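You operate a simulated robot arm through the tools that you are given. There is no shell and no other tool. Be economical: measure what you need, move in short steps, check, and stop when the job is done.

You run a simulated two-armed robot. Do the job below in one go: nothing can be reset, and whatever is moved stays where it is left.

TASK
Scan all four masters where they stand, then lay the scanner back.

The check looks at the end state, three seconds after you hand in, the way a careful person would. Anything else that was tipped, shoved, dropped, spilled or broken makes it a failure.

THE ROBOT
Two 7-joint arms with two-finger parallel grippers on one trunk, on a base that drives. Base frame: it is fixed to the floor where the robot stands at the start and does not move with it; the origin is under the middle of the robot, x ahead of it, y to its left, z up. Readings come in m, rad, newtons and seconds.
The left shoulder is at the start at [0.05, 0.177, 1.154], the right one opposite. With the tool pointing down near the work surface each hand reaches from about 0.22 to 0.7 m from the robot's upright axis, wherever it stands, measured 20 degrees to its own side. Payload 3.43 kg a hand.
The tool frame of a hand sits at the grasp point between the pads (the TCP): z along the fingers, y along the line on which they close. The tips reach 0.034 m beyond it. Largest opening 0.128 m; finger width 0.024, thickness 0.012; the body of the gripper, 0.048 by 0.13 m, starts 0.096 m behind the TCP.
Orientation is that of the tool frame in the base frame, as a unit quaternion [x, y, z, w]. With the fingers straight down and closing along the base's y, the tool's x points along the base's -x, its y along +y and its z along -z.

THE INTERFACE
- The arms move only by the tool step_arm. It takes "left_increments", "right_increments" or both (then of equal length, played together; a hand with none holds still); each is a list of rows, each an object of numbers (a shift or turn left out is 0, a gripper value left out holds the last): "tx", "ty", "tz": the shift along the tool's x, y, z in cm; "ax", "ay", "az": the turn, a rotation vector about the tool's x, y, z in rad; "claw": the finger opening in cm, from 0 to 12.8. In form: [{"tx": .., "ty": .., "tz": .., "ax": .., "ay": .., "az": .., "claw": ..}, ...]. A call has 1 to 12 rows; each row shifts and turns the commanded pose from where the row before left it, along the tool's axes as they then stand. A row lasts 0.2 s, in which the tool goes at most 0.05 m and 0.15 rad; a call with a longer step from one row to the next is refused whole, and so is a gripper value outside its range. A pose out of reach is approached as far as the arm can. The call stops where the force on the tool passes 40 N (or 10 N more than at its start, if that is more) or the arm is blocked; 0.2 s more then pass. Each finger travels about 0.108 m/s and halts on what it meets, pressing with about 28 N; the grip force reading is that of the motor and also rises with nothing between the fingers. The clock runs only during rows and for 0.2 s after the last one: add rows that do not move to give the fingers time. It gives the time, the measured TCP pose, the force on the tool (base axes), the opening and the grip force at its end, in the units of the frame above (readings bear some noise), with the torque about the TCP (base axes, N m) and any sound that the robot's microphone picked up, and new pictures: "pictures" is both (left out), scene, wrist or none (wrist: the cameras of the hands that moved).
- Cameras (640 x 400 px; columns grow to the right, rows downward): "scene" is now at [0.1363, 0.0609, 1.3273]; the picture's right is [0.68, -0.73, 0.00], its down [-0.35, -0.33, -0.88] and it looks along [0.64, 0.60, -0.48] (base axes); focal length 225 px, centre (320, 200). "left" rides on the left gripper at [0.076, 0.011, -0.16] in its tool frame; the picture's right is [-0.15, 0.99, 0.00], its down [-0.88, -0.13, -0.46] and it looks along [-0.45, -0.07, 0.89] (tool axes); focal length 234 px, centre (320, 200). "right" rides on the right gripper at [0.076, -0.011, -0.16] in its tool frame; the picture's right is [0.15, 0.99, 0.00], its down [-0.88, 0.13, -0.46] and it looks along [-0.45, 0.07, 0.89] (tool axes); focal length 234 px, centre (320, 200). There is no depth. A picture from a camera that has moved, and an enlarged one, comes with that camera's place and axes in the base frame and with its lens.
- move_column(by): slides the trunk up (or, below 0, down) by that many m; the arms and the scene camera ride with it, the base frame stays. It gives what a move gives, with no picture.
- steer(legs): drives the robot by 1 to 6 legs, each [ahead, turn to the left] in m and rad, along the robot's own axes; the way and the turn of a leg run together, so that a leg with both is an arc; at most 1.5 m and 3.142 rad a leg. The arms and the cameras ride along, it lands a little off, and it stops where it bumps. It gives what a move gives, and a new picture of the scene camera.
- aim_head(pan, tilt): turns the head with the scene camera to pan (to the left, within 1.396 rad either way) and tilt (down, from -0.506 to 1.204), counted from straight ahead of the robot. It gives what a move gives, and a new picture of the scene camera.
- inspect(camera, box): a new picture of the part [left, top, right, bottom] of that camera's present view, enlarged. No time passes.
- job_done(): hands the job in; it is judged then, once.

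Work in short steps. Places have to be worked out from the pictures, the camera data and where the tool is seen: move nearer, look again, correct. Check each grasp and each placing, and mend what went wrong. You have 120 turns and 260 pictures in all, those below and enlarged ones among them. Open the grippers and draw the arms clear of the work before you hand the job in, unless the task says otherwise; then end with one line.

The tools are called by a JSON object that holds its "api" and its "payload". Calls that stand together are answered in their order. step_arm: Moves the arms, as the interface text tells. Its arguments: {"type":"object","properties":{"left_increments":{"type":"array","items":{"type":"object","properties":{"tx":{"type":"number"},"ty":{"type":"number"},"tz":{"type":"number"},"ax":{"type":"number"},"ay":{"type":"number"},"az":{"type":"number"},"claw":{"type":"number"}}}},"right_increments":{"type":"array","items":{"type":"object","properties":{"tx":{"type":"number"},"ty":{"type":"number"},"tz":{"type":"number"},"ax":{"type":"number"},"ay":{"type":"number"},"az":{"type":"number"},"claw":{"type":"number"}}}},"pictures":{"type":"string","enum":["both","scene","wrist","none"]}},"required":[]} The other tools are called the same way: move_column (by) slides the trunk up or down; steer (legs) drives the base; aim_head (pan, tilt) turns the head that bears the scene camera; inspect (camera, box) takes an enlarged picture of a part of a camera's view; job_done () hands the job in.

At the start:

```text
clock: 0.0
left_tcp_pos: [0.1784, 0.2475, 1.2206]
left_ee_rot: [-0.001, 1.0, 0.0, 0.0]
left_wrist_force: [0.1, 0.9, 0.3]
left_wrist_torque: [-0.01, 0.02, 0.01]
left_finger_gap: 0.1281
left_gripper_force: 0.0
right_tcp_pos: [0.37, 0.0425, 1.1506]
right_ee_rot: [0.0, 1.0, -0.001, -0.001]
right_wrist_force: [0.6, 0.0, -0.3]
right_wrist_torque: [-0.03, -0.01, -0.01]
right_finger_gap: 0.1279
right_gripper_force: 0.1
trunk travel left (down, up): [-0.325, 0.076]
robot x, y, heading: [-0.0051, 0.0031, -0.002]
head pan, tilt: [0.754, 0.504]
```

scene: 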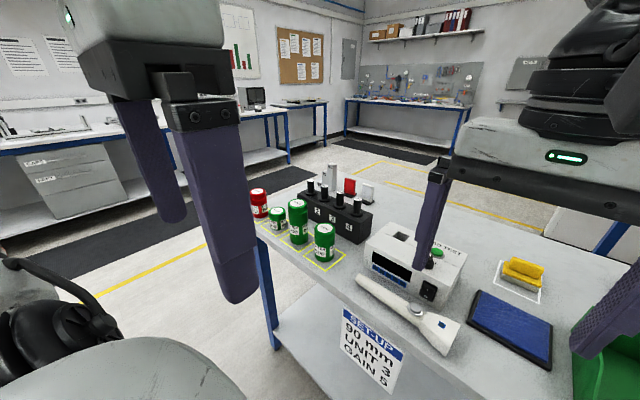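
right: 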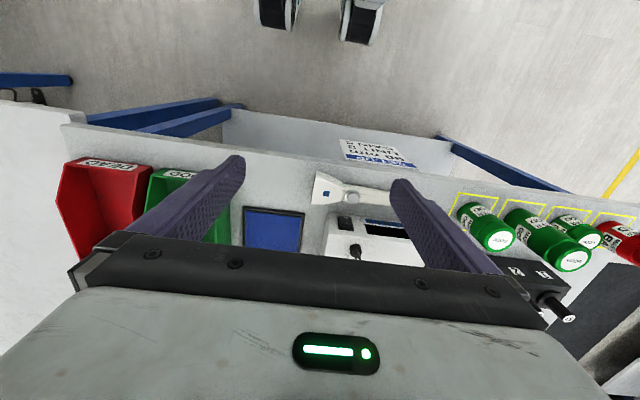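
left: 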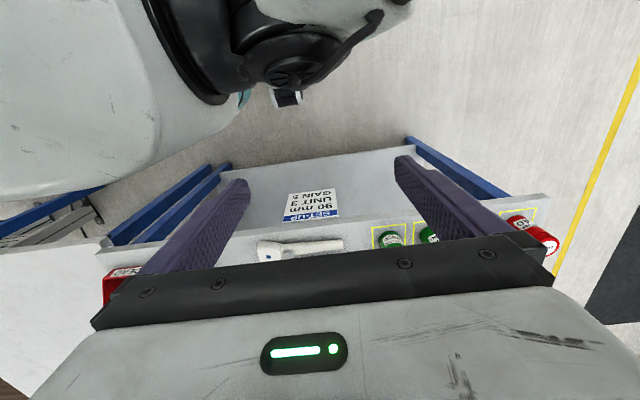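

The scene shows a bench with canisters, numbered block, a device and a scanner-like handle. I'll enlarge the views to read details.

{"api": "inspect", "payload": {"camera": "scene", "box": [230, 150, 390, 270]}}

{"api": "inspect", "payload": {"camera": "scene", "box": [330, 210, 570, 400]}}

{"api": "inspect", "payload": {"camera": "right", "box": [430, 180, 640, 330]}}

```text
3.33 times, centred on (310, 210) of scene
camera zoom: at [0.1363, 0.0609, 1.3273], right [0.68, -0.73, 0.0], down [-0.35, -0.33, -0.88], along [0.64, 0.6, -0.48], focal length 751 px, centre (353, 167)
```

zoom: 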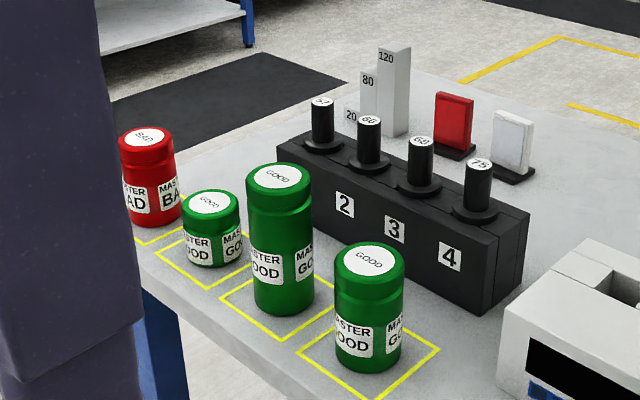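

```text
2.11 times, centred on (450, 305) of scene
camera zoom: at [0.1363, 0.0609, 1.3273], right [0.68, -0.73, 0.0], down [-0.35, -0.33, -0.88], along [0.64, 0.6, -0.48], focal length 474 px, centre (46, -21)
```

zoom: 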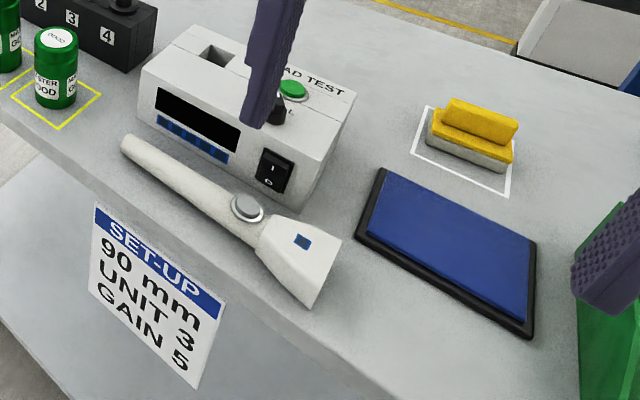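

```text
2.67 times, centred on (535, 255) of right
camera zoom: at [0.2946, 0.0327, 1.3099], right [-0.15, 0.99, 0.0], down [0.88, 0.13, 0.46], along [0.45, 0.07, -0.89], focal length 624 px, centre (-253, 53)
```

zoom: 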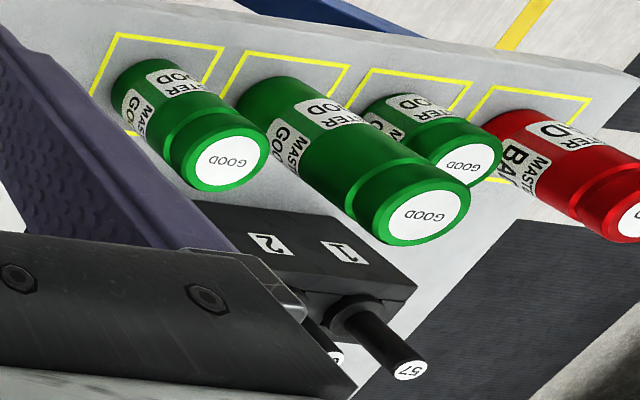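

I need clearer views of the box's lettering and the scanner; I'll move the right hand up and back toward its side out of the view, then look around.

{"api": "step_arm", "payload": {"right_increments": [{"ty": -5}, {"ty": -5}, {"ty": -5}, {"ty": -5}, {"ty": -5}], "pictures": "both"}}

{"api": "aim_head", "payload": {"pan": 0.4, "tilt": 0.75}}

```text
clock: 1.2
left_tcp_pos: [0.1777, 0.2463, 1.2217]
left_ee_rot: [0.0, 1.0, 0.001, 0.0]
left_wrist_force: [-0.3, -0.7, 0.3]
left_wrist_torque: [0.0, -0.01, -0.02]
left_finger_gap: 0.1278
left_gripper_force: 0.0
right_tcp_pos: [0.3717, -0.2082, 1.1515]
right_ee_rot: [-0.001, 1.0, 0.0, 0.0]
right_wrist_force: [-0.7, 0.9, -0.3]
right_wrist_torque: [0.0, -0.02, -0.02]
right_finger_gap: 0.1281
right_gripper_force: 0.0
trunk travel left (down, up): [-0.325, 0.076]
robot x, y, heading: [-0.0011, 0.0001, -0.004]
head pan, tilt: [0.754, 0.504]
camera scene: at [0.1359, 0.0598, 1.3275], right [0.68, -0.73, 0.0], down [-0.35, -0.33, -0.88], along [0.64, 0.6, -0.48], focal length 225 px, centre (320, 200)
camera right: at [0.2956, -0.2183, 1.311], right [-0.15, 0.99, 0.0], down [0.88, 0.13, 0.46], along [0.45, 0.07, -0.89], focal length 234 px, centre (320, 200)
```

scene: 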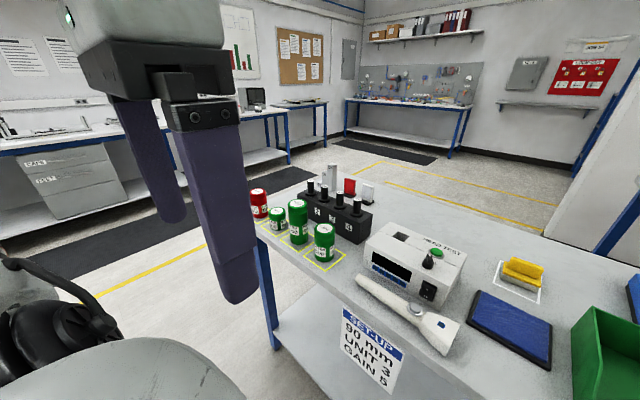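
right: 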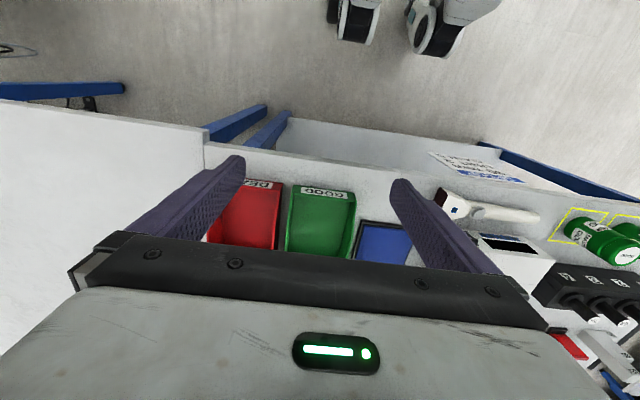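

```text
clock: 2.0
left_tcp_pos: [0.1793, 0.2477, 1.2211]
left_ee_rot: [0.0, 1.0, 0.0, 0.0]
left_wrist_force: [-0.2, 0.2, -0.3]
left_wrist_torque: [0.01, -0.05, -0.03]
left_finger_gap: 0.128
left_gripper_force: 0.2
right_tcp_pos: [0.3712, -0.2069, 1.1513]
right_ee_rot: [0.0, 1.0, 0.0, -0.001]
right_wrist_force: [0.9, 0.1, -0.5]
right_wrist_torque: [-0.01, 0.03, 0.0]
right_finger_gap: 0.1281
right_gripper_force: 0.0
trunk travel left (down, up): [-0.325, 0.076]
robot x, y, heading: [-0.0011, -0.0023, 0.003]
head pan, tilt: [0.4, 0.75]
camera scene: at [0.1464, 0.031, 1.3059], right [0.39, -0.92, 0.0], down [-0.63, -0.27, -0.73], along [0.67, 0.29, -0.68], focal length 225 px, centre (320, 200)
```

scene: 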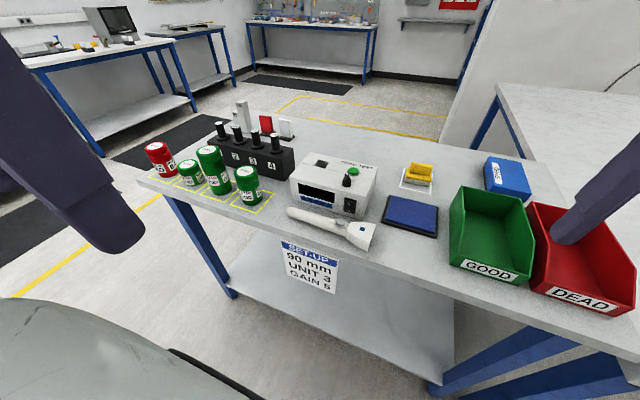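

{"api": "inspect", "payload": {"camera": "scene", "box": [280, 145, 400, 255]}}

{"api": "inspect", "payload": {"camera": "scene", "box": [140, 90, 310, 220]}}

{"api": "inspect", "payload": {"camera": "scene", "box": [370, 140, 540, 290]}}

```text
3.64 times, centred on (340, 200) of scene
camera zoom: at [0.1464, 0.031, 1.3059], right [0.39, -0.92, 0.0], down [-0.63, -0.27, -0.73], along [0.67, 0.29, -0.68], focal length 819 px, centre (247, 200)
```

zoom: 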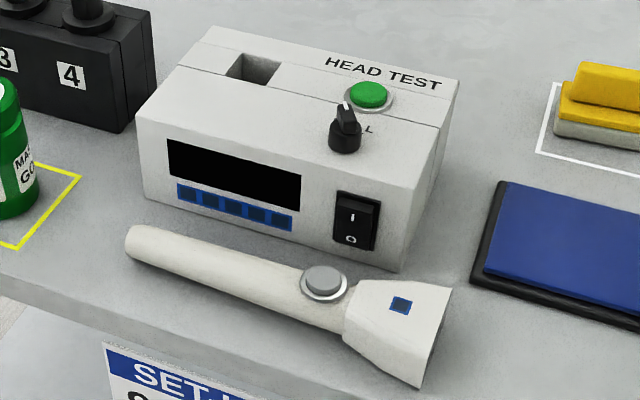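

```text
3.08 times, centred on (225, 155) of scene
camera zoom: at [0.1464, 0.031, 1.3059], right [0.39, -0.92, 0.0], down [-0.63, -0.27, -0.73], along [0.67, 0.29, -0.68], focal length 693 px, centre (612, 338)
```

zoom: 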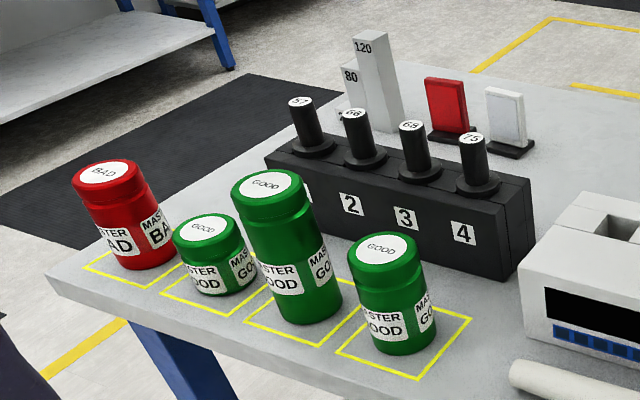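

```text
2.67 times, centred on (455, 215) of scene
camera zoom: at [0.1464, 0.031, 1.3059], right [0.39, -0.92, 0.0], down [-0.63, -0.27, -0.73], along [0.67, 0.29, -0.68], focal length 601 px, centre (-40, 160)
```

zoom: 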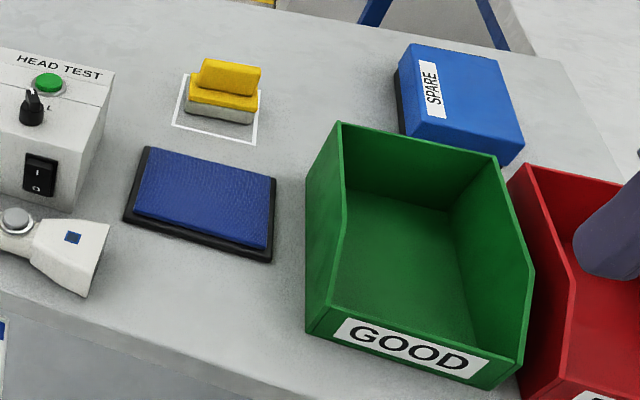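

Estimates: scanner button near (0.47, 0.12, 0.93), scanner along y with head toward −y; masters at x≈0.48, y≈0.37…0.67. I'll bring the left hand over for close looks, turning it so it would close along x.

{"api": "step_arm", "payload": {"left_increments": [{"tx": -4, "ty": -3}, {"tx": -4, "ty": -3}, {"tx": -4, "ty": -2}, {"tx": -4, "ty": -2}, {"tz": 4}, {"tz": 4}], "pictures": "both"}}

```text
clock: 3.4
left_tcp_pos: [0.3378, 0.1473, 1.1413]
left_ee_rot: [0.001, 1.0, 0.0, -0.001]
left_wrist_force: [0.5, 0.0, 0.5]
left_wrist_torque: [0.0, -0.01, 0.01]
left_finger_gap: 0.1283
left_gripper_force: 0.0
right_tcp_pos: [0.3723, -0.2046, 1.1508]
right_ee_rot: [-0.001, 1.0, 0.0, -0.001]
right_wrist_force: [0.2, 1.0, 0.5]
right_wrist_torque: [0.03, 0.0, -0.02]
right_finger_gap: 0.1278
right_gripper_force: 0.0
trunk travel left (down, up): [-0.325, 0.076]
robot x, y, heading: [0.0011, 0.0068, 0.002]
head pan, tilt: [0.4, 0.75]
camera scene: at [0.1471, 0.031, 1.3057], right [0.39, -0.92, 0.0], down [-0.63, -0.27, -0.73], along [0.67, 0.28, -0.68], focal length 225 px, centre (320, 200)
camera left: at [0.2619, 0.1595, 1.3003], right [0.15, 0.99, 0.0], down [0.88, -0.13, 0.46], along [0.45, -0.07, -0.89], focal length 234 px, centre (320, 200)
```

scene: 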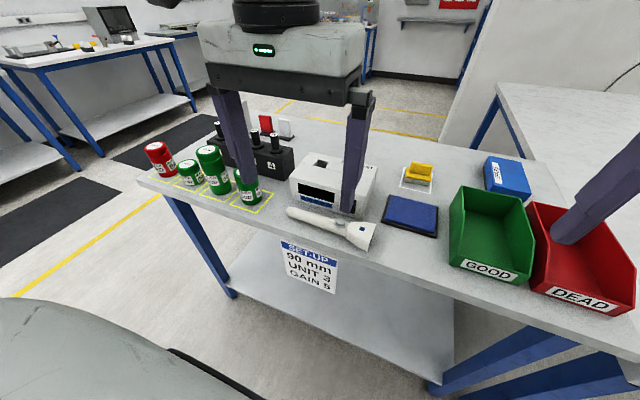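
left: 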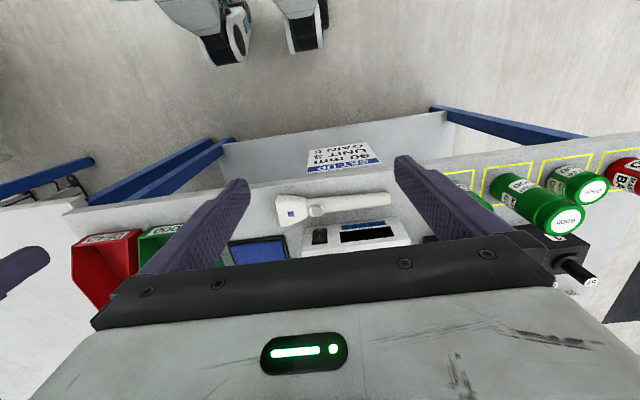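

Checking the scanner and set-up details in the wrist view.

{"api": "inspect", "payload": {"camera": "left", "box": [260, 130, 420, 260]}}

{"api": "aim_head", "payload": {"pan": 0.3, "tilt": 0.95}}

```text
3.08 times, centred on (340, 195) of left
camera zoom: at [0.2619, 0.1595, 1.3003], right [0.15, 0.99, 0.0], down [0.88, -0.13, 0.46], along [0.45, -0.07, -0.89], focal length 720 px, centre (258, 215)
```

zoom: 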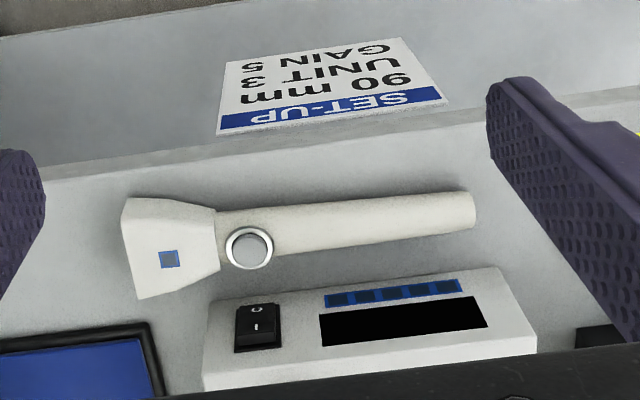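

```text
clock: 4.2
left_tcp_pos: [0.3368, 0.1475, 1.1426]
left_ee_rot: [-0.001, 1.0, -0.001, 0.0]
left_wrist_force: [-0.1, 0.4, -0.8]
left_wrist_torque: [-0.03, 0.01, -0.01]
left_finger_gap: 0.128
left_gripper_force: 0.1
right_tcp_pos: [0.3709, -0.2061, 1.1509]
right_ee_rot: [-0.001, 1.0, 0.0, 0.001]
right_wrist_force: [0.1, 0.3, -0.2]
right_wrist_torque: [0.0, -0.04, 0.0]
right_finger_gap: 0.128
right_gripper_force: 0.1
trunk travel left (down, up): [-0.325, 0.076]
robot x, y, heading: [0.0002, 0.0021, -0.002]
head pan, tilt: [0.3, 0.949]
camera scene: at [0.1396, 0.0202, 1.2904], right [0.3, -0.96, 0.0], down [-0.78, -0.24, -0.58], along [0.56, 0.17, -0.81], focal length 225 px, centre (320, 200)
```

scene: 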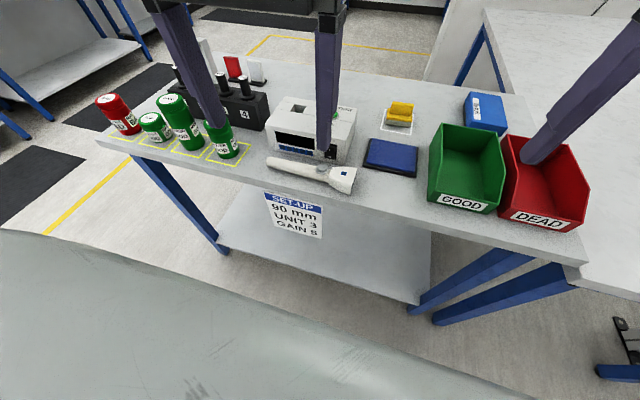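

Scanner axis runs from tail (0.479, 0.262) to head (0.467, 0.048), button near y 0.122. I turn the left hand 90° so it closes along x, to grip the handle around y≈0.175.

{"api": "step_arm", "payload": {"left_increments": [{"az": 0.1428}, {"az": 0.1428}, {"az": 0.1428}, {"az": 0.1428}, {"az": 0.1428}, {"az": 0.1428}, {"az": 0.1428}, {"az": 0.1428}, {"az": 0.1428}, {"az": 0.1428}, {"az": 0.1428}], "pictures": "none"}}

{"api": "step_arm", "payload": {"left_increments": [{"ty": 4.5, "tx": 1}, {"ty": 4.5, "tx": 1}, {"ty": 4.7, "tx": 0.8, "claw": 9}, {"tz": 4}, {"tz": 4}], "pictures": "both"}}

```text
clock: 6.6
left_tcp_pos: [0.2779, 0.1225, 1.1539]
left_ee_rot: [0.701, 0.714, -0.004, 0.0]
left_wrist_force: [-0.1, 1.4, 0.3]
left_wrist_torque: [-0.02, 0.04, 0.0]
left_finger_gap: 0.1279
left_gripper_force: 0.0
left hand out of reach, approached as far as the arm can: row 10, 11
right_tcp_pos: [0.3727, -0.2057, 1.1516]
right_ee_rot: [0.001, 1.0, 0.0, 0.0]
right_wrist_force: [-0.3, -0.1, -0.5]
right_wrist_torque: [-0.03, -0.01, 0.0]
right_finger_gap: 0.128
right_gripper_force: 0.0
trunk travel left (down, up): [-0.325, 0.076]
robot x, y, heading: [-0.0004, 0.0006, -0.003]
head pan, tilt: [0.3, 0.949]
```

```text
clock: 7.8
left_tcp_pos: [0.2649, 0.1204, 1.0753]
left_ee_rot: [0.707, 0.707, 0.002, 0.0]
left_wrist_force: [0.5, 0.6, 0.2]
left_wrist_torque: [-0.02, 0.04, 0.0]
left_finger_gap: 0.0901
left_gripper_force: 0.0
left hand out of reach, approached as far as the arm can: row 1, 2, 3, 4, 5
right_tcp_pos: [0.3707, -0.2065, 1.1515]
right_ee_rot: [0.0, 1.0, 0.0, 0.0]
right_wrist_force: [0.5, 0.2, -0.5]
right_wrist_torque: [-0.06, -0.02, 0.03]
right_finger_gap: 0.128
right_gripper_force: 0.3
trunk travel left (down, up): [-0.325, 0.076]
robot x, y, heading: [-0.0016, 0.0008, -0.001]
head pan, tilt: [0.3, 0.949]
camera scene: at [0.1398, 0.0206, 1.2903], right [0.3, -0.96, 0.0], down [-0.78, -0.24, -0.58], along [0.56, 0.17, -0.81], focal length 225 px, centre (320, 200)
camera left: at [0.2741, 0.1958, 1.2347], right [0.99, -0.14, 0.0], down [-0.13, -0.88, 0.45], along [-0.06, -0.45, -0.89], focal length 234 px, centre (320, 200)
```

scene: 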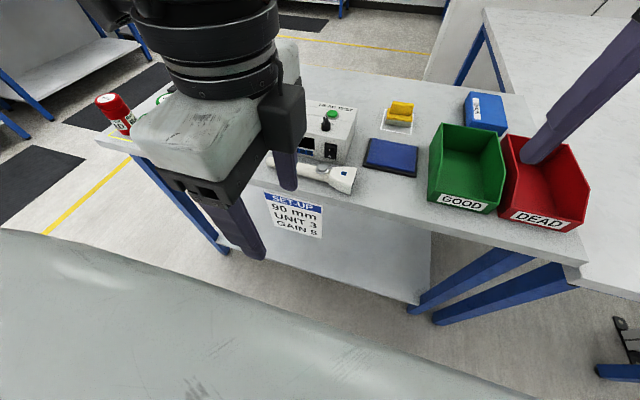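
left: 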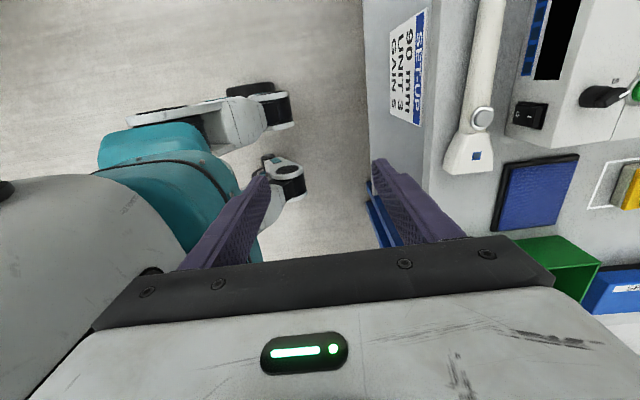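

The −90° wrist turn limits the reach. I'll try the opposite turn (+90°), first raising back.

{"api": "step_arm", "payload": {"left_increments": [{"az": -0.15}, {"az": -0.15}, {"az": -0.15}, {"az": -0.15}, {"az": -0.15}, {"az": -0.15}, {"az": -0.15}, {"az": -0.15}, {"az": -0.15}, {"az": -0.15}, {"az": -0.15}], "pictures": "none"}}

{"api": "step_arm", "payload": {"left_increments": [{"az": -0.15}, {"az": -0.15}, {"az": -0.15}, {"az": -0.15}, {"az": -0.15}, {"az": -0.15}, {"az": -0.15}, {"az": -0.15}, {"az": -0.15}, {"az": -0.1416}], "pictures": "both"}}

```text
clock: 10.2
left_tcp_pos: [0.2653, 0.1198, 1.076]
left_ee_rot: [-0.041, 0.999, 0.0, 0.0]
left_wrist_force: [0.0, -0.5, 0.3]
left_wrist_torque: [-0.03, 0.03, 0.02]
left_finger_gap: 0.0901
left_gripper_force: 0.1
right_tcp_pos: [0.3724, -0.2066, 1.1518]
right_ee_rot: [0.0, 1.0, 0.0, 0.0]
right_wrist_force: [0.7, 0.2, 0.3]
right_wrist_torque: [-0.01, 0.02, 0.04]
right_finger_gap: 0.1282
right_gripper_force: 0.1
trunk travel left (down, up): [-0.325, 0.076]
robot x, y, heading: [0.0002, -0.0022, 0.002]
head pan, tilt: [0.3, 0.949]
```

```text
clock: 12.4
left_tcp_pos: [0.2664, 0.1197, 1.0761]
left_ee_rot: [0.708, -0.706, 0.0, 0.0]
left_wrist_force: [-0.2, 0.6, -0.4]
left_wrist_torque: [-0.01, -0.01, 0.03]
left_finger_gap: 0.0898
left_gripper_force: 0.0
right_tcp_pos: [0.372, -0.207, 1.1516]
right_ee_rot: [0.0, 1.0, 0.0, 0.0]
right_wrist_force: [0.6, -0.9, 0.7]
right_wrist_torque: [0.0, -0.01, -0.02]
right_finger_gap: 0.1278
right_gripper_force: 0.1
trunk travel left (down, up): [-0.325, 0.076]
robot x, y, heading: [-0.0011, -0.0044, -0.003]
head pan, tilt: [0.3, 0.949]
camera scene: at [0.1396, 0.0202, 1.2903], right [0.3, -0.96, 0.0], down [-0.78, -0.24, -0.58], along [0.56, 0.17, -0.81], focal length 225 px, centre (320, 200)
camera left: at [0.2549, 0.0446, 1.2344], right [-0.99, 0.14, 0.0], down [0.13, 0.88, 0.46], along [0.07, 0.45, -0.89], focal length 234 px, centre (320, 200)
```

scene: 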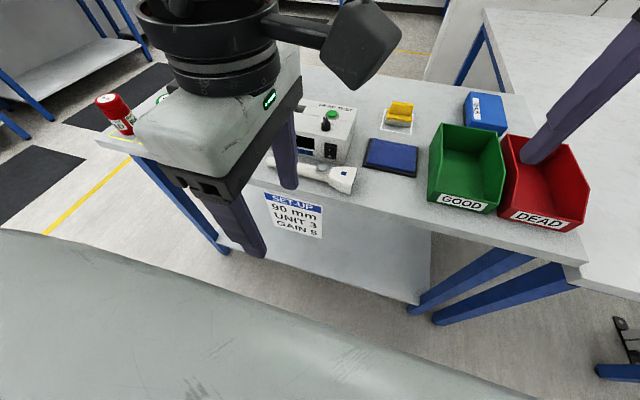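
left: 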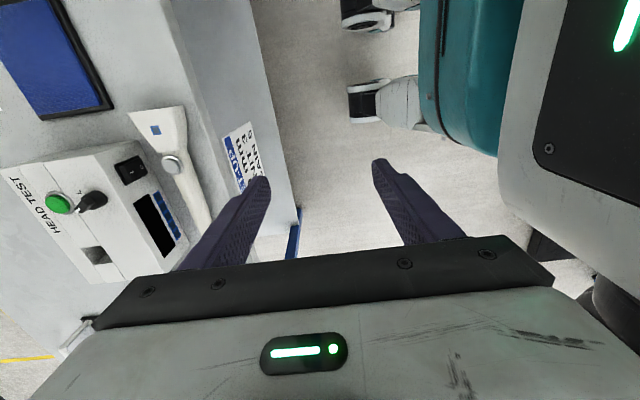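

Turning this way works; now test reach over the handle at (0.474, 0.175).

{"api": "step_arm", "payload": {"left_increments": [{"ty": -4.2, "tx": -1.1}, {"ty": -4.2, "tx": -1.1}, {"ty": -4.2, "tx": -1.1}, {"ty": -4.2, "tx": -1.1}, {"ty": -4, "tx": -1.1}], "pictures": "both"}}

```text
clock: 13.6
left_tcp_pos: [0.4748, 0.1767, 1.0756]
left_ee_rot: [-0.706, 0.708, 0.001, 0.0]
left_wrist_force: [-0.1, 0.4, 0.4]
left_wrist_torque: [-0.03, 0.02, -0.01]
left_finger_gap: 0.0899
left_gripper_force: 0.2
right_tcp_pos: [0.3715, -0.2061, 1.1518]
right_ee_rot: [-0.001, 1.0, 0.0, 0.0]
right_wrist_force: [-0.8, 0.1, 0.3]
right_wrist_torque: [-0.01, 0.0, 0.02]
right_finger_gap: 0.1277
right_gripper_force: 0.0
trunk travel left (down, up): [-0.325, 0.076]
robot x, y, heading: [0.0019, -0.0011, -0.0]
head pan, tilt: [0.3, 0.949]
camera scene: at [0.1403, 0.0205, 1.2902], right [0.3, -0.96, 0.0], down [-0.78, -0.24, -0.58], along [0.56, 0.17, -0.81], focal length 225 px, centre (320, 200)
camera left: at [0.4628, 0.1014, 1.2341], right [-0.99, 0.15, 0.0], down [0.13, 0.88, 0.46], along [0.07, 0.45, -0.89], focal length 234 px, centre (320, 200)
```

scene: 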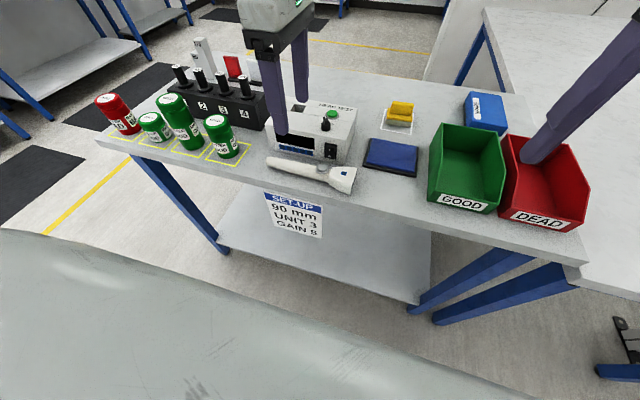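
left: 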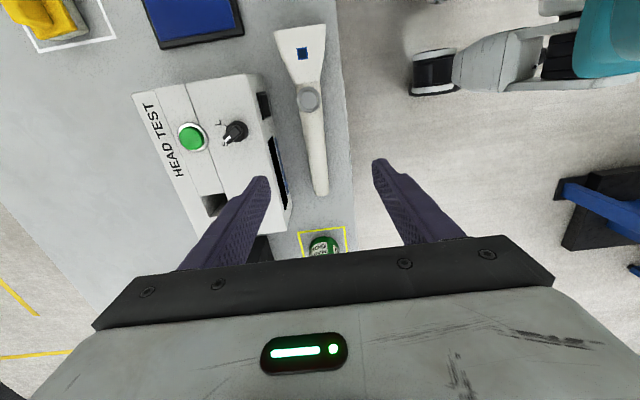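

Good overhead view. Enlarge the scanner and station.

{"api": "inspect", "payload": {"camera": "left", "box": [250, 10, 370, 210]}}

{"api": "inspect", "payload": {"camera": "left", "box": [130, 70, 290, 230]}}

```text
2.00 times, centred on (310, 110) of left
camera zoom: at [0.4628, 0.1014, 1.2341], right [-0.99, 0.15, 0.0], down [0.13, 0.88, 0.46], along [0.07, 0.45, -0.89], focal length 468 px, centre (340, 380)
```

zoom: 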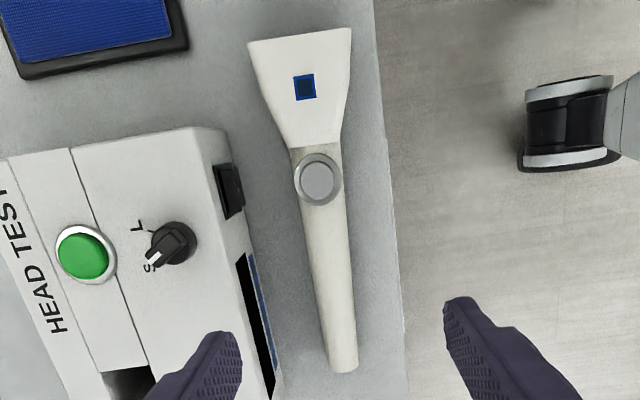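

```text
2.50 times, centred on (210, 150) of left
camera zoom: at [0.4628, 0.1014, 1.2341], right [-0.99, 0.15, 0.0], down [0.13, 0.88, 0.46], along [0.07, 0.45, -0.89], focal length 585 px, centre (595, 325)
```

zoom: 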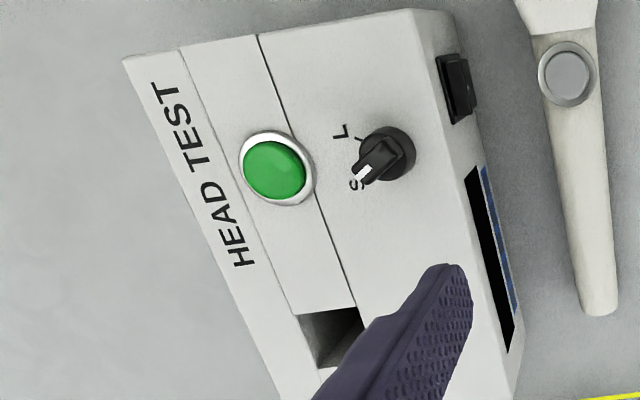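

Handle axis at y=0.175 is about x=0.484; table about z≈0.86. Narrow the claw, centre and descend part way.

{"api": "step_arm", "payload": {"left_increments": [{"ty": -0.9, "az": 0.04, "claw": 5.6}, {"tz": 4}, {"tz": 4}, {"tz": 4}, {"tz": 1}], "pictures": "both"}}

```text
clock: 14.8
left_tcp_pos: [0.4815, 0.1744, 0.9446]
left_ee_rot: [-0.692, 0.722, 0.0, 0.001]
left_wrist_force: [-0.9, -0.3, 0.2]
left_wrist_torque: [0.02, 0.02, -0.01]
left_finger_gap: 0.0559
left_gripper_force: 0.1
right_tcp_pos: [0.37, -0.2053, 1.1517]
right_ee_rot: [0.0, 1.0, 0.0, 0.0]
right_wrist_force: [-0.9, 1.0, 0.2]
right_wrist_torque: [0.01, 0.02, -0.01]
right_finger_gap: 0.1281
right_gripper_force: 0.1
trunk travel left (down, up): [-0.325, 0.076]
robot x, y, heading: [-0.0029, 0.0052, -0.001]
head pan, tilt: [0.3, 0.949]
camera scene: at [0.1395, 0.0202, 1.2904], right [0.3, -0.96, 0.0], down [-0.78, -0.24, -0.58], along [0.56, 0.17, -0.81], focal length 225 px, centre (320, 200)
camera left: at [0.4675, 0.0991, 1.1033], right [-0.98, 0.19, 0.0], down [0.17, 0.87, 0.46], along [0.09, 0.45, -0.89], focal length 234 px, centre (320, 200)
```

scene: 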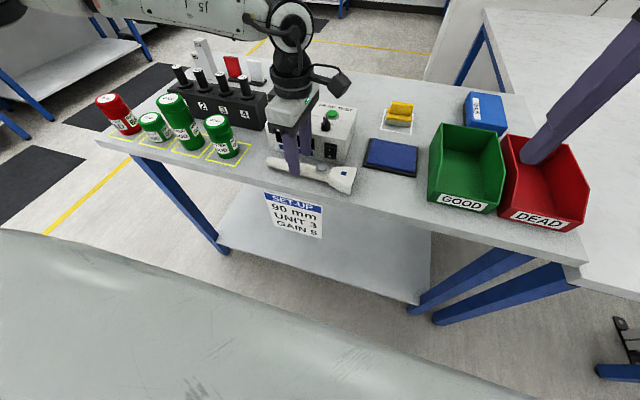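
left: 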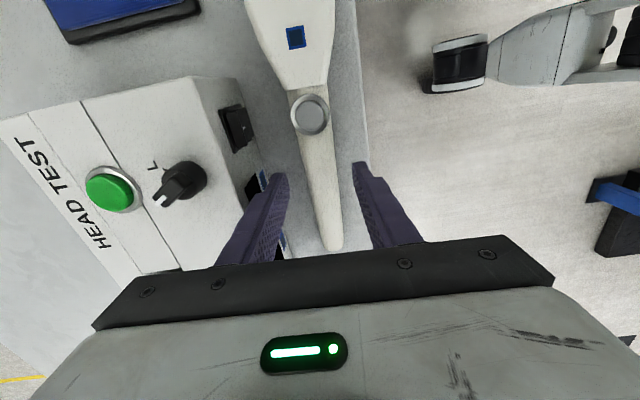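

Handle centred between fingers. Descend with small rows.

{"api": "step_arm", "payload": {"left_increments": [{"tz": 1.5}, {"tz": 1.0}, {"tz": 1.0}, {"tz": 0.5}], "pictures": "wrist"}}

{"api": "inspect", "payload": {"camera": "scene", "box": [240, 80, 380, 210]}}

```text
clock: 15.8
left_tcp_pos: [0.4795, 0.1784, 0.9148]
left_ee_rot: [-0.693, 0.721, -0.006, 0.004]
left_wrist_force: [0.6, 3.1, 39.1]
left_wrist_torque: [0.45, 1.32, -0.24]
left_finger_gap: 0.0554
left_gripper_force: 0.2
left hand out of reach, approached as far as the arm can: row 3
right_tcp_pos: [0.369, -0.2073, 1.1523]
right_ee_rot: [0.0, 1.0, 0.001, 0.001]
right_wrist_force: [0.1, 0.8, 0.6]
right_wrist_torque: [-0.03, 0.0, 0.05]
right_finger_gap: 0.1281
right_gripper_force: 0.1
trunk travel left (down, up): [-0.325, 0.076]
robot x, y, heading: [-0.002, 0.0006, 0.002]
head pan, tilt: [0.3, 0.949]
camera left: at [0.4629, 0.1035, 1.0731], right [-0.98, 0.19, -0.01], down [0.16, 0.88, 0.45], along [0.1, 0.44, -0.89], focal length 234 px, centre (320, 200)
```

left: 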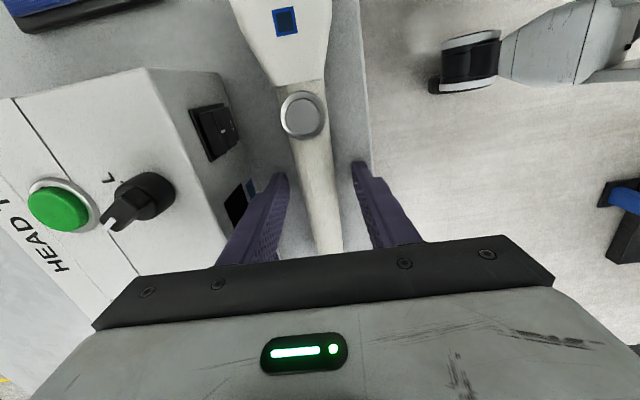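

```text
3.08 times, centred on (310, 145) of scene
camera zoom: at [0.1368, 0.0193, 1.2915], right [0.3, -0.96, 0.0], down [-0.78, -0.24, -0.58], along [0.56, 0.17, -0.81], focal length 693 px, centre (351, 369)
```

zoom: 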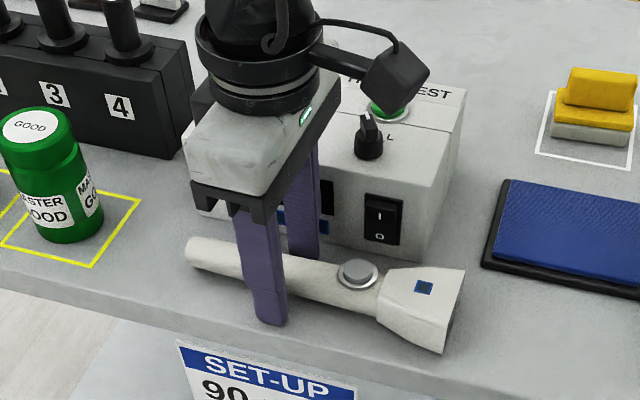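

The near finger tip touched the table (table ≈0.88). Lift 0.8 cm and close gently on the handle.

{"api": "step_arm", "payload": {"left_increments": [{"tz": -0.8}, {}], "pictures": "none"}}

```text
clock: 16.4
left_tcp_pos: [0.4791, 0.1778, 0.913]
left_ee_rot: [-0.692, 0.722, 0.001, -0.001]
left_wrist_force: [0.5, -2.7, 6.6]
left_wrist_torque: [-0.16, -0.26, -0.01]
left_finger_gap: 0.0562
left_gripper_force: 0.4
right_tcp_pos: [0.3707, -0.2071, 1.1514]
right_ee_rot: [-0.001, 1.0, 0.0, 0.0]
right_wrist_force: [-1.3, -0.3, 0.2]
right_wrist_torque: [0.01, 0.01, -0.01]
right_finger_gap: 0.1279
right_gripper_force: 0.0
trunk travel left (down, up): [-0.325, 0.076]
robot x, y, heading: [-0.0017, -0.0005, 0.005]
head pan, tilt: [0.3, 0.949]
```

{"api": "step_arm", "payload": {"left_increments": [{"tz": -0.3}, {"claw": 3.8}, {"claw": 3}, {"claw": 2}, {"claw": 1.5}, {}], "pictures": "both"}}

```text
clock: 17.8
left_tcp_pos: [0.4797, 0.1778, 0.9186]
left_ee_rot: [-0.692, 0.722, 0.0, -0.001]
left_wrist_force: [-1.1, -0.3, 0.0]
left_wrist_torque: [0.07, 0.01, 0.01]
left_finger_gap: 0.0304
left_gripper_force: 28.1
right_tcp_pos: [0.3711, -0.2063, 1.1504]
right_ee_rot: [0.0, 1.0, 0.0, 0.0]
right_wrist_force: [-0.2, 0.2, -0.2]
right_wrist_torque: [-0.01, 0.01, -0.02]
right_finger_gap: 0.1281
right_gripper_force: 0.1
trunk travel left (down, up): [-0.325, 0.076]
robot x, y, heading: [-0.001, 0.0014, 0.002]
head pan, tilt: [0.3, 0.949]
camera scene: at [0.1397, 0.0202, 1.2903], right [0.3, -0.96, 0.0], down [-0.78, -0.24, -0.58], along [0.56, 0.17, -0.81], focal length 225 px, centre (320, 200)
camera left: at [0.4652, 0.1034, 1.0767], right [-0.98, 0.19, 0.0], down [0.17, 0.87, 0.46], along [0.09, 0.45, -0.89], focal length 234 px, centre (320, 200)
```

scene: 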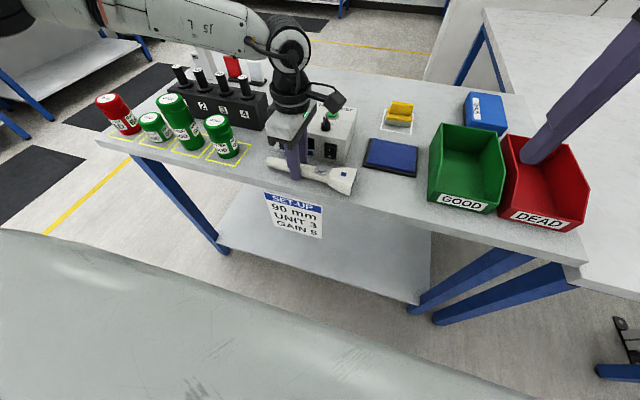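
left: 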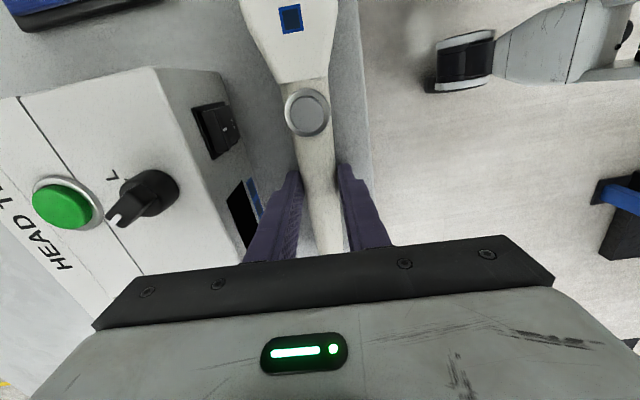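

Grip works, but from this hand orientation pointing the head at the masters would exceed the wrist range; the right hand (mirrored) can grasp and then swing the head forward. Release with the left and withdraw it.

{"api": "step_arm", "payload": {"left_increments": [{"claw": 4.5}, {"claw": 5.6}, {"tz": -4}, {"tz": -5}, {"tz": -5}, {"tz": -5}, {"tz": -5, "ty": 3, "tx": -3}, {"ty": 4, "tx": -3}, {"ty": 4, "tx": -3}, {"ty": 4, "tx": -3}, {"ty": 3, "tx": -4}, {"ty": 3, "tx": -4}], "pictures": "none"}}

{"api": "step_arm", "payload": {"right_increments": [{"az": -0.1428, "claw": 9}, {"az": -0.1428}, {"az": -0.1428}, {"az": -0.1428}, {"az": -0.1428}, {"az": -0.1428}, {"az": -0.1428}, {"az": -0.1428}, {"az": -0.1428}, {"az": -0.1428}, {"az": -0.1428}], "left_increments": [{"az": 0.1428}, {"az": 0.1428}, {"az": 0.1428}, {"az": 0.1428}, {"az": 0.1428}, {"az": 0.1428}, {"az": 0.1428}, {"az": 0.1428}, {"az": 0.1428}, {"az": 0.1428}, {"az": 0.1428}], "pictures": "scene"}}

```text
refused: row 7 steps farther than a row can; nothing moved
```

```text
clock: 19.8
left_tcp_pos: [0.4682, 0.1844, 0.9176]
left_ee_rot: [-0.142, 0.99, 0.008, -0.013]
left_wrist_force: [-21.3, 11.3, 10.7]
left_wrist_torque: [-0.39, 0.57, 1.18]
left_finger_gap: 0.047
left_gripper_force: 28.2
right_tcp_pos: [0.3369, -0.1779, 1.1397]
right_ee_rot: [-0.59, 0.807, -0.001, 0.001]
right_wrist_force: [0.2, 0.2, -0.6]
right_wrist_torque: [0.03, -0.01, 0.0]
right_finger_gap: 0.0895
right_gripper_force: 0.1
right hand out of reach, approached as far as the arm can: row 8, 9, 10
trunk travel left (down, up): [-0.325, 0.076]
robot x, y, heading: [0.0015, 0.0026, -0.001]
head pan, tilt: [0.3, 0.949]
stopped in row 10 (left hand): the force on the tool passed its limit at 41 N (the readings are from after the stop); the commanded pose is now the measured one
camera scene: at [0.1364, 0.0209, 1.291], right [0.3, -0.95, 0.0], down [-0.77, -0.24, -0.58], along [0.56, 0.17, -0.81], focal length 225 px, centre (320, 200)
```

scene: 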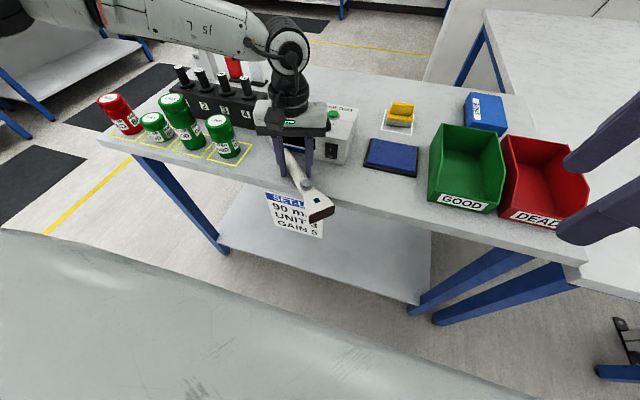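

The release was refused and the left hand turned with the scanner still held — my mistake. Look closely at the state before fixing.

{"api": "inspect", "payload": {"camera": "scene", "box": [240, 80, 380, 230]}}

{"api": "inspect", "payload": {"camera": "left", "box": [0, 0, 640, 400]}}

```text
2.67 times, centred on (310, 155) of scene
camera zoom: at [0.1364, 0.0209, 1.291], right [0.3, -0.95, 0.0], down [-0.77, -0.24, -0.58], along [0.56, 0.17, -0.81], focal length 601 px, centre (347, 320)
```

zoom: 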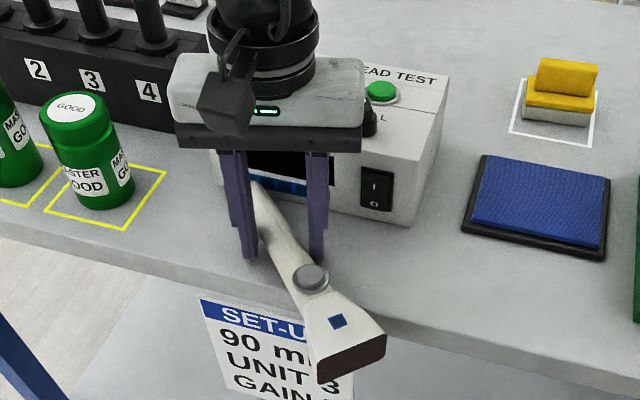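

```text
1.00 times, centred on (320, 200) of left (not enlarged: the box is as wide or as high as the picture)
camera zoom: at [0.3975, 0.1718, 1.0782], right [-0.14, 0.99, 0.02], down [0.89, 0.12, 0.43], along [0.43, 0.07, -0.9], focal length 234 px, centre (320, 200)
```

zoom: 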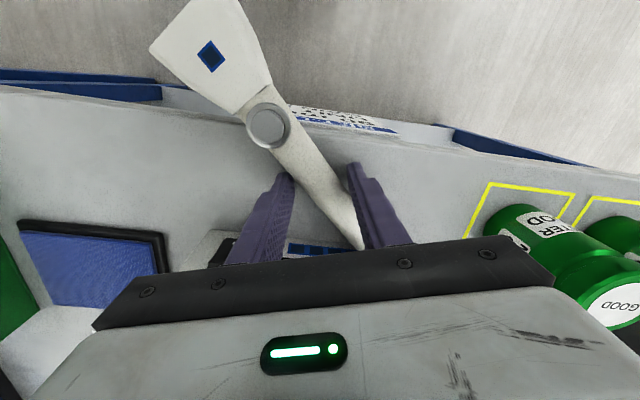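

Same box as before, to compare whether the station moved.

{"api": "inspect", "payload": {"camera": "scene", "box": [240, 80, 380, 210]}}

```text
3.08 times, centred on (310, 145) of scene
camera zoom: at [0.1364, 0.0209, 1.291], right [0.3, -0.95, 0.0], down [-0.77, -0.24, -0.58], along [0.56, 0.17, -0.81], focal length 693 px, centre (351, 369)
```

zoom: 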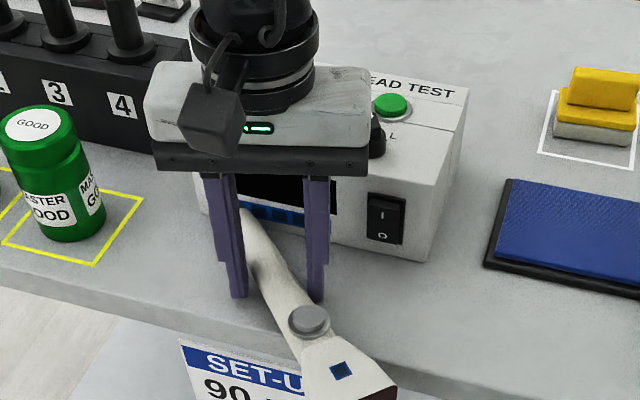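

The station has not moved; the scanner is held skewed, tail near the station. Ease away 1 cm, lift slightly, and turn back in steps.

{"api": "step_arm", "payload": {"left_increments": [{"tx": 0.6, "tz": -0.3}, {"tx": 0.6, "tz": -0.5}, {"az": -0.12}, {"az": -0.12}, {"az": -0.12}, {"az": -0.12}], "pictures": "both"}}

```text
clock: 21.2
left_tcp_pos: [0.4637, 0.177, 0.9247]
left_ee_rot: [-0.373, 0.928, 0.008, -0.007]
left_wrist_force: [-0.4, 0.1, -1.5]
left_wrist_torque: [0.07, -0.09, 0.0]
left_finger_gap: 0.0305
left_gripper_force: 27.9
right_tcp_pos: [0.3396, -0.1778, 1.1381]
right_ee_rot: [-0.591, 0.807, -0.001, 0.001]
right_wrist_force: [-0.2, 0.3, -0.1]
right_wrist_torque: [0.02, -0.04, -0.01]
right_finger_gap: 0.0904
right_gripper_force: 0.1
trunk travel left (down, up): [-0.325, 0.076]
robot x, y, heading: [-0.0054, -0.0011, -0.001]
head pan, tilt: [0.3, 0.949]
camera scene: at [0.1394, 0.0205, 1.2903], right [0.3, -0.95, 0.0], down [-0.78, -0.24, -0.58], along [0.56, 0.17, -0.81], focal length 225 px, centre (320, 200)
camera left: at [0.4035, 0.133, 1.0838], right [-0.58, 0.82, 0.02], down [0.74, 0.51, 0.45], along [0.35, 0.27, -0.9], focal length 234 px, centre (320, 200)
```

scene: 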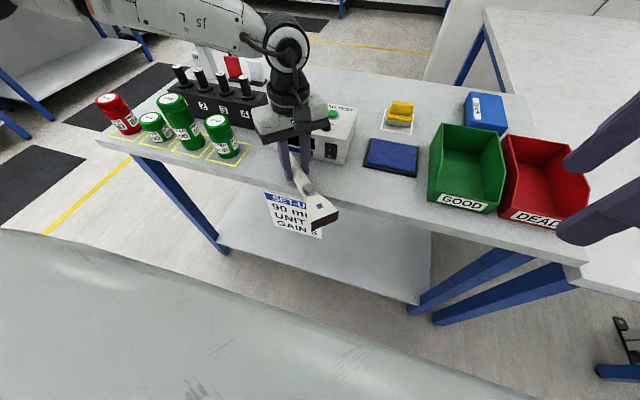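
left: 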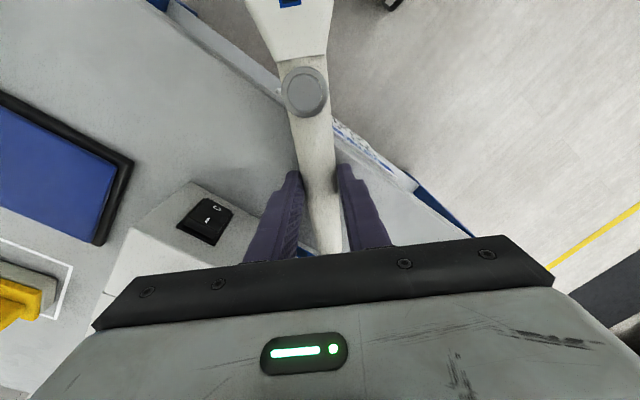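

The scanner re-seated flush in the grip (slid ~1 cm). Finish turning back to the original orientation, then lay it at its original place and regrasp with the right hand.

{"api": "step_arm", "payload": {"left_increments": [{"az": -0.127}, {"az": -0.127}, {"az": -0.127}, {"az": -0.127}, {"az": -0.127}, {"az": -0.127}, {}], "pictures": "both"}}

```text
clock: 22.8
left_tcp_pos: [0.4623, 0.1774, 0.9247]
left_ee_rot: [-0.69, 0.723, 0.01, -0.005]
left_wrist_force: [0.2, 0.0, -2.5]
left_wrist_torque: [0.13, 0.02, -0.01]
left_finger_gap: 0.0302
left_gripper_force: 27.5
right_tcp_pos: [0.3393, -0.1787, 1.1377]
right_ee_rot: [-0.59, 0.807, -0.001, 0.0]
right_wrist_force: [0.2, 0.3, 0.5]
right_wrist_torque: [0.0, 0.03, 0.0]
right_finger_gap: 0.0899
right_gripper_force: 0.1
trunk travel left (down, up): [-0.325, 0.076]
robot x, y, heading: [-0.0014, 0.0001, 0.0]
head pan, tilt: [0.3, 0.949]
camera scene: at [0.1394, 0.0205, 1.2903], right [0.3, -0.95, 0.0], down [-0.78, -0.24, -0.58], along [0.56, 0.17, -0.81], focal length 225 px, centre (320, 200)
camera left: at [0.4511, 0.1016, 1.0833], right [-0.98, 0.19, 0.02], down [0.18, 0.87, 0.46], along [0.07, 0.45, -0.89], focal length 234 px, centre (320, 200)
```

scene: 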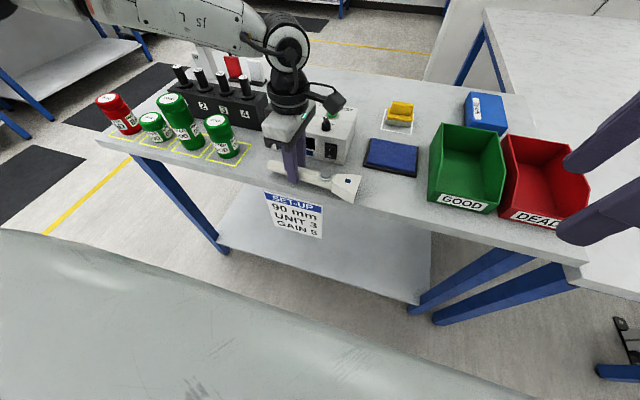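
left: 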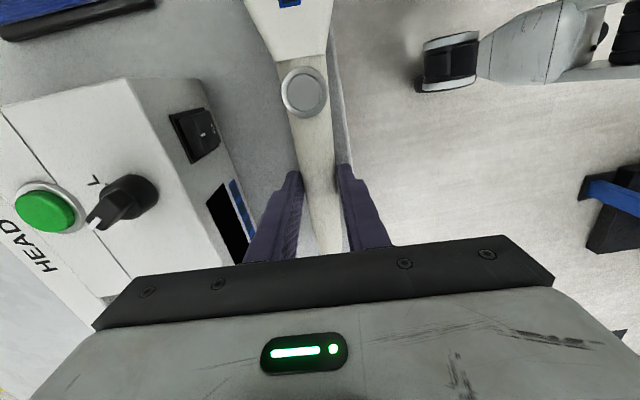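

Shift +1.8 cm in x, +1.3 cm in y, lower to the table and look.

{"api": "step_arm", "payload": {"left_increments": [{"ty": -0.9, "tx": -0.6}, {"ty": -0.85, "tx": -0.6}, {"tz": 0.5}, {}], "pictures": "both"}}

{"api": "inspect", "payload": {"camera": "scene", "box": [240, 80, 380, 210]}}

```text
clock: 23.8
left_tcp_pos: [0.4813, 0.1889, 0.92]
left_ee_rot: [-0.69, 0.724, 0.008, -0.004]
left_wrist_force: [1.3, 1.5, 5.4]
left_wrist_torque: [-0.89, -0.16, 0.08]
left_finger_gap: 0.0303
left_gripper_force: 27.4
right_tcp_pos: [0.3394, -0.1772, 1.1387]
right_ee_rot: [-0.59, 0.807, -0.001, 0.002]
right_wrist_force: [0.4, -0.6, -0.3]
right_wrist_torque: [0.0, 0.02, 0.02]
right_finger_gap: 0.0903
right_gripper_force: 0.1
trunk travel left (down, up): [-0.325, 0.076]
robot x, y, heading: [-0.002, -0.0006, 0.005]
head pan, tilt: [0.3, 0.949]
camera scene: at [0.1388, 0.0205, 1.2904], right [0.3, -0.95, 0.0], down [-0.78, -0.24, -0.58], along [0.56, 0.17, -0.81], focal length 225 px, centre (320, 200)
camera left: at [0.4689, 0.1129, 1.0786], right [-0.98, 0.19, 0.02], down [0.18, 0.87, 0.46], along [0.07, 0.45, -0.89], focal length 234 px, centre (320, 200)
```

scene: 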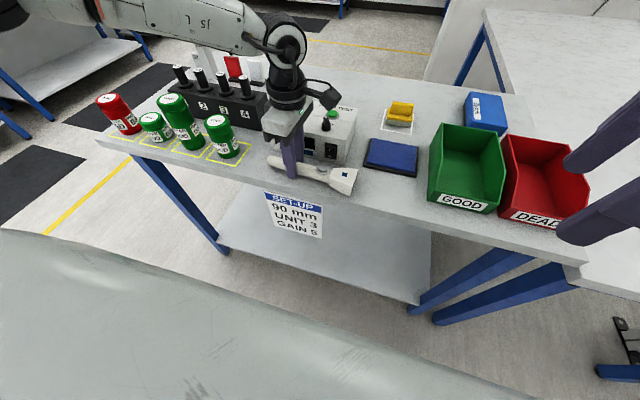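
left: 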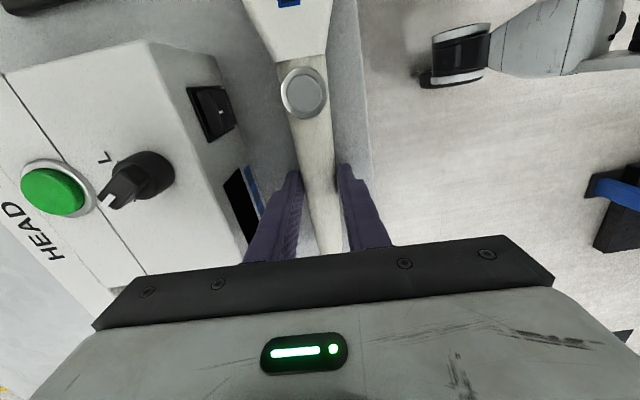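

```text
3.08 times, centred on (310, 145) of scene
camera zoom: at [0.1388, 0.0205, 1.2904], right [0.3, -0.95, 0.0], down [-0.78, -0.24, -0.58], along [0.56, 0.17, -0.81], focal length 693 px, centre (351, 369)
```

zoom: 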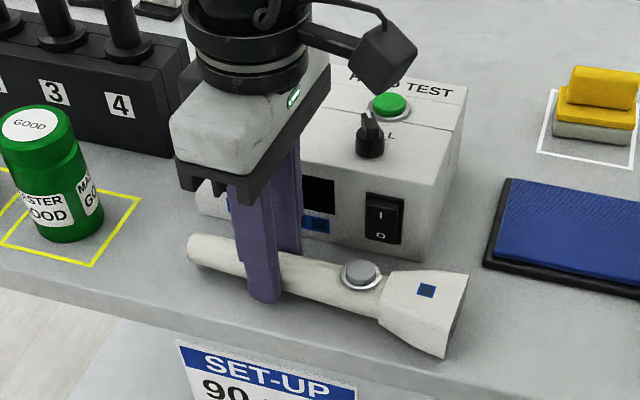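

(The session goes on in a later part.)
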